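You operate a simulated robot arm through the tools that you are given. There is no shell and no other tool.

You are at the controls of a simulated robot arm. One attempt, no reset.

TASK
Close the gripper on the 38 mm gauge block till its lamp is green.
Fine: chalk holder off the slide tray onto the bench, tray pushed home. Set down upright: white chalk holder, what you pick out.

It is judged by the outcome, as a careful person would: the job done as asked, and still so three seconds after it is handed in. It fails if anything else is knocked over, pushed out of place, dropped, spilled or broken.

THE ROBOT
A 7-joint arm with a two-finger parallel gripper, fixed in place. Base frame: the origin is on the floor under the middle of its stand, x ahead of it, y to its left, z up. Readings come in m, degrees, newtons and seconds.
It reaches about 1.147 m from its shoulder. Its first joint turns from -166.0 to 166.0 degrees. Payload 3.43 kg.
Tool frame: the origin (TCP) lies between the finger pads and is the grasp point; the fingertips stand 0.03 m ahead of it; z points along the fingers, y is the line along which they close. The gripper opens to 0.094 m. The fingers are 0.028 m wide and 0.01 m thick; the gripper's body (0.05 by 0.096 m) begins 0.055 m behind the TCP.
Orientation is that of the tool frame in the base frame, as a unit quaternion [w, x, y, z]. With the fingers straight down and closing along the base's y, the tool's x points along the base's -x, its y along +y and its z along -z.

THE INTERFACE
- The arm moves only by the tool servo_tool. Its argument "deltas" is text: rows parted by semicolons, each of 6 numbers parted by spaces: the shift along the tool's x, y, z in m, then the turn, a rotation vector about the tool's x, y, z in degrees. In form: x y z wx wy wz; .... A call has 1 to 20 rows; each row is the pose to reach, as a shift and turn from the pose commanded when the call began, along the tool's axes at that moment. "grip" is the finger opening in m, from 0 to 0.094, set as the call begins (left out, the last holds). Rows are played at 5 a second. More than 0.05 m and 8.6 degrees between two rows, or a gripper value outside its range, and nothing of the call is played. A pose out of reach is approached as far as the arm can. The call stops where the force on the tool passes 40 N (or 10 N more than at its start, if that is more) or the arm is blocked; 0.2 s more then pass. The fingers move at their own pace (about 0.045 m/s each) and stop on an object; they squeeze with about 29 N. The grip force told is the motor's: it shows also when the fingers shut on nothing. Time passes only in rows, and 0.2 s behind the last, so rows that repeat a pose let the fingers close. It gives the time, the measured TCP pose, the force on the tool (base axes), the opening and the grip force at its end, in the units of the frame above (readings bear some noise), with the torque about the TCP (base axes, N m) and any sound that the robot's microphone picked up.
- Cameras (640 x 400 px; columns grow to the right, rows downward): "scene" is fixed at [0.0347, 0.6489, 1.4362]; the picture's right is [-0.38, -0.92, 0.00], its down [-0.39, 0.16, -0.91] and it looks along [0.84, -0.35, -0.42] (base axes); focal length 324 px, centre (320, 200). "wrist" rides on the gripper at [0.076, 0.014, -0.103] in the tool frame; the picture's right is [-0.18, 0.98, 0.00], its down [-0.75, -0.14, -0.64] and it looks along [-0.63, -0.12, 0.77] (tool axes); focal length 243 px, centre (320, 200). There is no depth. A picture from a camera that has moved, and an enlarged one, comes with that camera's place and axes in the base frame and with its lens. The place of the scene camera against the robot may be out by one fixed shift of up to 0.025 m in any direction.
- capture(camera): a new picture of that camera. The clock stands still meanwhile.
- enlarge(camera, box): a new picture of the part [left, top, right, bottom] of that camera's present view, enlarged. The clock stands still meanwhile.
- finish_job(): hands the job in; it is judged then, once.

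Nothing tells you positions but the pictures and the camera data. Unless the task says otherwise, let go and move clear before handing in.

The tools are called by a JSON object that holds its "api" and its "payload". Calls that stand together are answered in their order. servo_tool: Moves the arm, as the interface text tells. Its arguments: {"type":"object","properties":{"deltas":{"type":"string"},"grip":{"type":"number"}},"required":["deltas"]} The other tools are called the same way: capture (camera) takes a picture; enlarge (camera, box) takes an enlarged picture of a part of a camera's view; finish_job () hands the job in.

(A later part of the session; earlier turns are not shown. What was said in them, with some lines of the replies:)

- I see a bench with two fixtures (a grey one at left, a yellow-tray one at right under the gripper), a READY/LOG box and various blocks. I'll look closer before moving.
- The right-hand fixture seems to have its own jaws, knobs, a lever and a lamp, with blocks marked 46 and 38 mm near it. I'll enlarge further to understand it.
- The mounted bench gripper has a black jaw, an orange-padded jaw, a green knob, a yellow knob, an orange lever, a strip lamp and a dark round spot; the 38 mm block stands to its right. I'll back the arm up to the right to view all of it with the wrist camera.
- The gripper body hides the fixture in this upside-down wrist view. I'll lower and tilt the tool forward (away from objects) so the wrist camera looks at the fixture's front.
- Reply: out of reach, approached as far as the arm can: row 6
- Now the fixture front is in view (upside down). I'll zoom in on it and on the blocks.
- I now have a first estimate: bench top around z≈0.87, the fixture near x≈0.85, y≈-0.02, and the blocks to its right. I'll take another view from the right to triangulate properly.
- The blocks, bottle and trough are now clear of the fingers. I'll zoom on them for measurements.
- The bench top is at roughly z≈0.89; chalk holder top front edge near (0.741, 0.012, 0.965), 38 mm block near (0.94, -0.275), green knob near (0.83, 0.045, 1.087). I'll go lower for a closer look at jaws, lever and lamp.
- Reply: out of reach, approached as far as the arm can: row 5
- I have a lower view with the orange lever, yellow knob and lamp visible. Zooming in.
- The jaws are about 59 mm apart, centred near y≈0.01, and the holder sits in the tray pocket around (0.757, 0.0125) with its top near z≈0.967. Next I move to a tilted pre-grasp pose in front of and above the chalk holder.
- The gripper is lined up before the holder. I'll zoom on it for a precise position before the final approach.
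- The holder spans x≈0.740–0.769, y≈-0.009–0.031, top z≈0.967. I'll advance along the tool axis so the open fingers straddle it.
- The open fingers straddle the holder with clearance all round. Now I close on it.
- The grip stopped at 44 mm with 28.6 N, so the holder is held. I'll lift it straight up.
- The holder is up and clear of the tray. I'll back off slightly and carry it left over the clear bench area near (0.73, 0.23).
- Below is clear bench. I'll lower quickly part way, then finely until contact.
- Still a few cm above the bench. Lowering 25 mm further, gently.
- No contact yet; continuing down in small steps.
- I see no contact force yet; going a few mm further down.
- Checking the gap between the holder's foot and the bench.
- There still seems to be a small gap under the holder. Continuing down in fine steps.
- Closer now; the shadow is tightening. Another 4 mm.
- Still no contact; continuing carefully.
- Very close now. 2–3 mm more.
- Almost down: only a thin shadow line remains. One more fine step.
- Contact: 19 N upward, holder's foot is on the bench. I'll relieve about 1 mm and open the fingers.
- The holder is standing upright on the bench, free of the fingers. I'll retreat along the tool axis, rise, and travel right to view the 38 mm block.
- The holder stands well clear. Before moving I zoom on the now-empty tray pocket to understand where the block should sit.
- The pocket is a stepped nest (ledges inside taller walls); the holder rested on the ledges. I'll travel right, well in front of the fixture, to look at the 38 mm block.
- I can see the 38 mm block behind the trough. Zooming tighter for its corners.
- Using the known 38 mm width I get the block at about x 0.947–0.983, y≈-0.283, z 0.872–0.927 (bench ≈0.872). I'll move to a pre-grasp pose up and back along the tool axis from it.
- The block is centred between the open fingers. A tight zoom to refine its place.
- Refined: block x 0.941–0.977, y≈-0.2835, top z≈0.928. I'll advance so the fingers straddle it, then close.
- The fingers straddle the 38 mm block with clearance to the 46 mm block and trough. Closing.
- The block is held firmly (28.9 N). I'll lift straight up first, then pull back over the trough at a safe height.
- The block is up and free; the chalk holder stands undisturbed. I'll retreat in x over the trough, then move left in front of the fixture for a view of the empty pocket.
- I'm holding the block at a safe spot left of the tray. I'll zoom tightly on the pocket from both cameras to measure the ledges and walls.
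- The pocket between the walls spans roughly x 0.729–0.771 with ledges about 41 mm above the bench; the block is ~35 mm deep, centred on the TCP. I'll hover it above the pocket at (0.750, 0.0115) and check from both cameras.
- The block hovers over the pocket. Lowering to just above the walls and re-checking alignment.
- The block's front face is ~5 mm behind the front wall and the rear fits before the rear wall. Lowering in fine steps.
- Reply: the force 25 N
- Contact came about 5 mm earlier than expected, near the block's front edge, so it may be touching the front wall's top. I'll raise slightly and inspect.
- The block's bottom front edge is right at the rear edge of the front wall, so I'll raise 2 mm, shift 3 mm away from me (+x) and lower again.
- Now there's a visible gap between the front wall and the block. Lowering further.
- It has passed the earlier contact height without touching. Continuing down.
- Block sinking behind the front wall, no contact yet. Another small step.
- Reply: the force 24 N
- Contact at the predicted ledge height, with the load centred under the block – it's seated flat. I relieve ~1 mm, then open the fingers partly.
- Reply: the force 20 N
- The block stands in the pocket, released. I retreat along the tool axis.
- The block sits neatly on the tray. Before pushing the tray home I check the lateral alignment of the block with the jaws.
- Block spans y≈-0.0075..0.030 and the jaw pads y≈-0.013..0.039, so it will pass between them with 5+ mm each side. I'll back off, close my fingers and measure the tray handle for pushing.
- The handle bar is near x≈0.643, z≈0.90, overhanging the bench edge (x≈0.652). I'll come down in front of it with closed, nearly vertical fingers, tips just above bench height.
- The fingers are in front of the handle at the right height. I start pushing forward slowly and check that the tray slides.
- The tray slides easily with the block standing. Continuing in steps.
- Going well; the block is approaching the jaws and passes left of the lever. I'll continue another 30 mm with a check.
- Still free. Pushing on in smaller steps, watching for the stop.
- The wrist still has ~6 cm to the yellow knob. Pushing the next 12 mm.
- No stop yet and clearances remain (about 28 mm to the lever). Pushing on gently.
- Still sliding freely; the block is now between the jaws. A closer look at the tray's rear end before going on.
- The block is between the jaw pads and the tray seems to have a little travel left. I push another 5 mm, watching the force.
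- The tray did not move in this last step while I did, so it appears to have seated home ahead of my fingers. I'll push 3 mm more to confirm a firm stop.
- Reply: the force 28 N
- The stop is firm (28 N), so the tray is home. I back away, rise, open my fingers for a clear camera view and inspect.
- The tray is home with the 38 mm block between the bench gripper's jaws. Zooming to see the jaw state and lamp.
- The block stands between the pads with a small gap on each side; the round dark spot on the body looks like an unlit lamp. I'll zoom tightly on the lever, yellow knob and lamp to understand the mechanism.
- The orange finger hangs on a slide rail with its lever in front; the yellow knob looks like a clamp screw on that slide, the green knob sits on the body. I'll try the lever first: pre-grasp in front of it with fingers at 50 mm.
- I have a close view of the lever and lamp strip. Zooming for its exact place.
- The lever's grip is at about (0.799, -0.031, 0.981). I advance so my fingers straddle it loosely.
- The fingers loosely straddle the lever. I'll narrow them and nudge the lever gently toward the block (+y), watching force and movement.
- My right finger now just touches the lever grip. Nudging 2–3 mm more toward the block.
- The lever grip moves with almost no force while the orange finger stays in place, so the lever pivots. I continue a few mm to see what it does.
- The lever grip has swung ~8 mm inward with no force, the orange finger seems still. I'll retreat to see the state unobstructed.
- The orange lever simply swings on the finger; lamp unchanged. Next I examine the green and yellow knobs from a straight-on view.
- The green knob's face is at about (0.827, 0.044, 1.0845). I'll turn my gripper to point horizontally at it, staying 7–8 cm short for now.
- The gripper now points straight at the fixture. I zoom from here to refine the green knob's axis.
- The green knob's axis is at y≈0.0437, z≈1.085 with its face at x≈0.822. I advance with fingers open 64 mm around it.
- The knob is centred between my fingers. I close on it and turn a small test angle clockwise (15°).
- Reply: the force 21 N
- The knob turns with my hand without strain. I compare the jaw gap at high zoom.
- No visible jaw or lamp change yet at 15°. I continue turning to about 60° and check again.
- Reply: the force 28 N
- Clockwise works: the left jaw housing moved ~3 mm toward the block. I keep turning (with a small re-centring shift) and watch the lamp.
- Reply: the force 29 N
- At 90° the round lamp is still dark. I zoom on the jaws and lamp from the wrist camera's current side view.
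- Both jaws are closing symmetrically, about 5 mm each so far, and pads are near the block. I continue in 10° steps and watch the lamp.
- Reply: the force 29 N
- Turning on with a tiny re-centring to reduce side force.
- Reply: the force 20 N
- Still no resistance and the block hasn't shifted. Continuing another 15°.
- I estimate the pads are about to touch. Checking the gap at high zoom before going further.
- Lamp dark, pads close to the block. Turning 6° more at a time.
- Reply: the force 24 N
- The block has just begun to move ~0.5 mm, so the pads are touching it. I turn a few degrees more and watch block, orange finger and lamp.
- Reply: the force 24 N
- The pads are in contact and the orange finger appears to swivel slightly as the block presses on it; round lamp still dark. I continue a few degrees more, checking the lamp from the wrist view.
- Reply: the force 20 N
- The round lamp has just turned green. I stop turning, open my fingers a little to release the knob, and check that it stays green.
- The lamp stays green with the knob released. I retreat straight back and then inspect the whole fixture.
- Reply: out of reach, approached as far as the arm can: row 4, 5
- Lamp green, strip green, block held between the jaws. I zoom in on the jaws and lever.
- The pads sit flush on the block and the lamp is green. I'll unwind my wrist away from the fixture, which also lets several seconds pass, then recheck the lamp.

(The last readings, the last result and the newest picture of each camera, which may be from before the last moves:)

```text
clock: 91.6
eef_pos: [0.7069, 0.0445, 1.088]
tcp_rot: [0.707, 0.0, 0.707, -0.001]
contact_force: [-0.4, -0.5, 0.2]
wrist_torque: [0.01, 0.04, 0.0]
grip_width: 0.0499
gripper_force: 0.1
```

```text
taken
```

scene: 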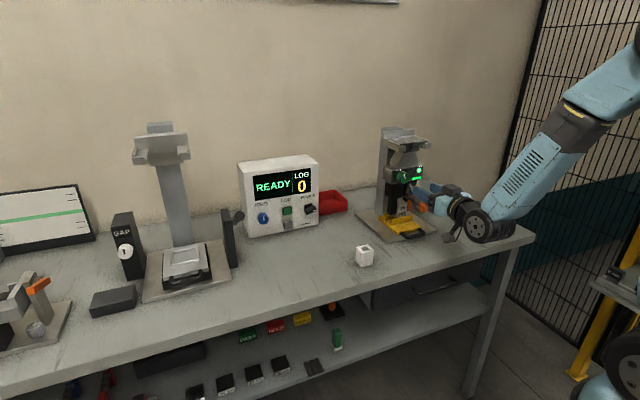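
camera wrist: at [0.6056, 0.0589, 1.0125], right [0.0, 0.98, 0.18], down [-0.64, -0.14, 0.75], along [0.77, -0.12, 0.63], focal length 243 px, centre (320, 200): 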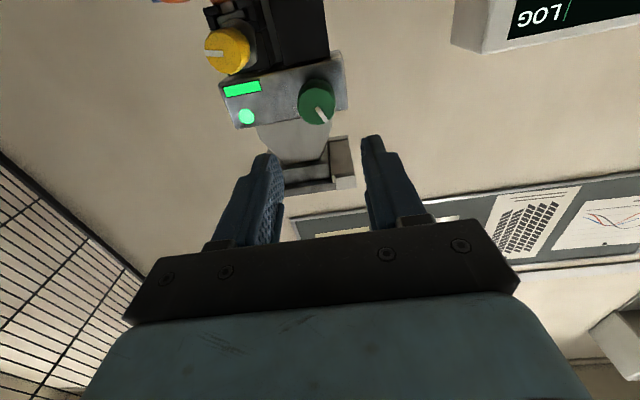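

The lamp is still green five seconds later. I move the arm up and clear, then do a final check of everything.

{"api": "servo_tool", "payload": {"deltas": "-0.015 0 -0.015 0 7.5 0; -0.03 0 -0.03 0 15 0; -0.048 0 -0.045 0 22.5 0; -0.066 0 -0.06 0 30 0; -0.084 0 -0.075 0 37.5 0; -0.1 0 -0.09 0 45 0; -0.1 0 -0.09 0 45 0"}}

{"api": "capture", "payload": {"camera": "wrist"}}

{"api": "enlarge", "payload": {"camera": "scene", "box": [375, 150, 475, 250]}}

{"api": "enlarge", "payload": {"camera": "scene", "box": [330, 220, 400, 280]}}

```text
clock: 93.2
eef_pos: [0.6185, 0.0456, 1.1872]
tcp_rot: [0.382, 0.0, 0.924, 0.001]
contact_force: [0.3, 0.1, 0.3]
wrist_torque: [-0.03, -0.01, 0.02]
grip_width: 0.0498
gripper_force: 0.0
```

```text
taken
camera wrist: at [0.4931, 0.0595, 1.2067], right [0.13, 0.98, 0.13], down [0.08, -0.14, 0.99], along [0.99, -0.12, -0.1], focal length 243 px, centre (320, 200)
```

wrist: 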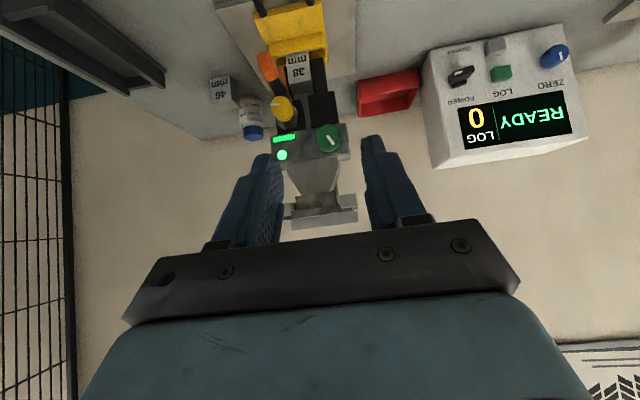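

```text
4.00 times, centred on (425, 200) of scene
camera zoom: at [0.0347, 0.6489, 1.4362], right [-0.38, -0.92, 0.0], down [-0.39, 0.16, -0.91], along [0.84, -0.35, -0.42], focal length 1297 px, centre (-100, 200)
```

zoom: 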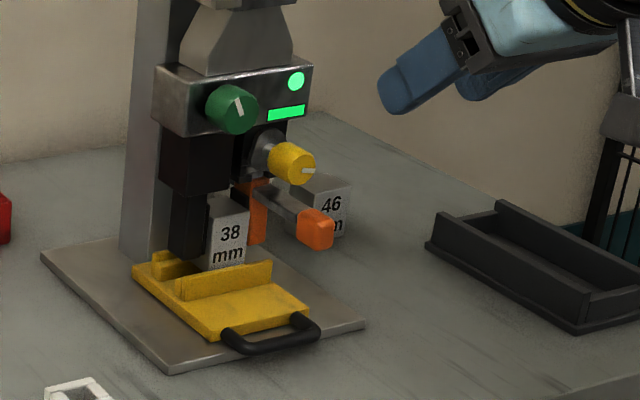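

```text
6.67 times, centred on (365, 250) of scene
camera zoom: at [0.0347, 0.6489, 1.4362], right [-0.38, -0.92, 0.0], down [-0.39, 0.16, -0.91], along [0.84, -0.35, -0.42], focal length 2162 px, centre (20, -133)
```

zoom: 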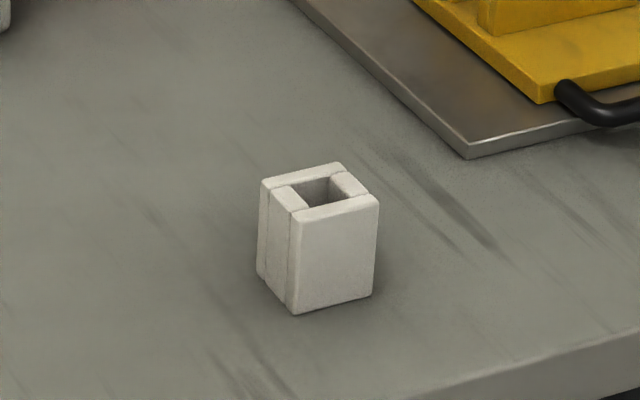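

Lamp green, holder upright, tray home. One last close look at the jaws and lever.

{"api": "enlarge", "payload": {"camera": "wrist", "box": [240, 40, 360, 170]}}

{"api": "enlarge", "payload": {"camera": "scene", "box": [395, 180, 435, 225]}}

```text
3.08 times, centred on (300, 105) of wrist
camera zoom: at [0.4931, 0.0595, 1.2067], right [0.13, 0.98, 0.13], down [0.08, -0.14, 0.99], along [0.99, -0.12, -0.1], focal length 746 px, centre (382, 492)
```

zoom: 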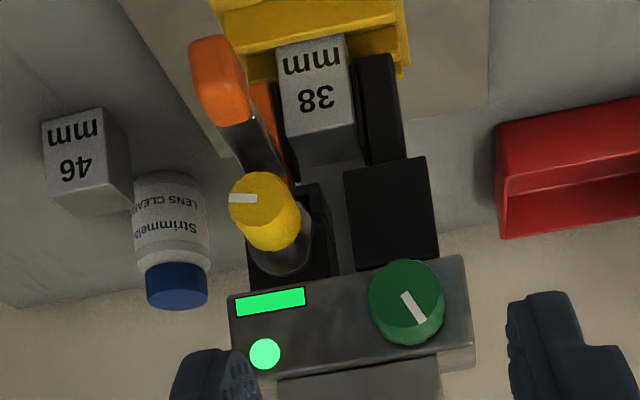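

```text
8.89 times, centred on (415, 202) of scene
camera zoom: at [0.0347, 0.6489, 1.4362], right [-0.38, -0.92, 0.0], down [-0.39, 0.16, -0.91], along [0.84, -0.35, -0.42], focal length 2883 px, centre (-524, 178)
```

zoom: 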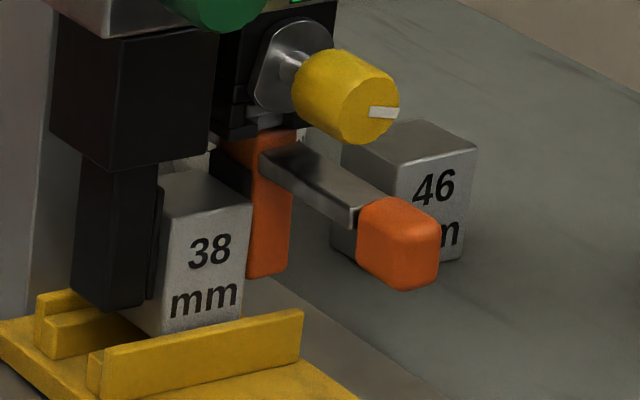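

The bench gripper is closed on the 38 mm block, and its round lamp has stayed green for over seven seconds after I let go of the knob. The tray is home, the chalk holder stands upright on the bench, and the arm is clear with its fingers empty, so I'm handing in.

One thing beyond the task: while working out the controls I nudged the orange lever on the gripper's right finger by about 8 mm. It moved freely, and its position has shifted slightly from where it started.

{"api": "finish_job", "payload": {}}

```text
The job is handed in.
```

The bench gripper is closed on the 38 mm gauge block and its round lamp is green. It stayed green for more than seven seconds after I let go of the knob.

- **Chalk holder:** it stands upright on the bench, to the left of the tray.
- **Tray:** it is pushed home against its stop with the 38 mm block in its pocket, upright between the jaws.
- **Closing:** turning the green knob about 147° clockwise closed both jaws.
- **Orange lever:** before trying the knob, I nudged the lever on the gripper's right finger about 8 mm to see what it did. It swung freely, and it did not end up exactly where it started.

Nothing else was touched, and the arm was clear with its fingers empty when I handed the job in.
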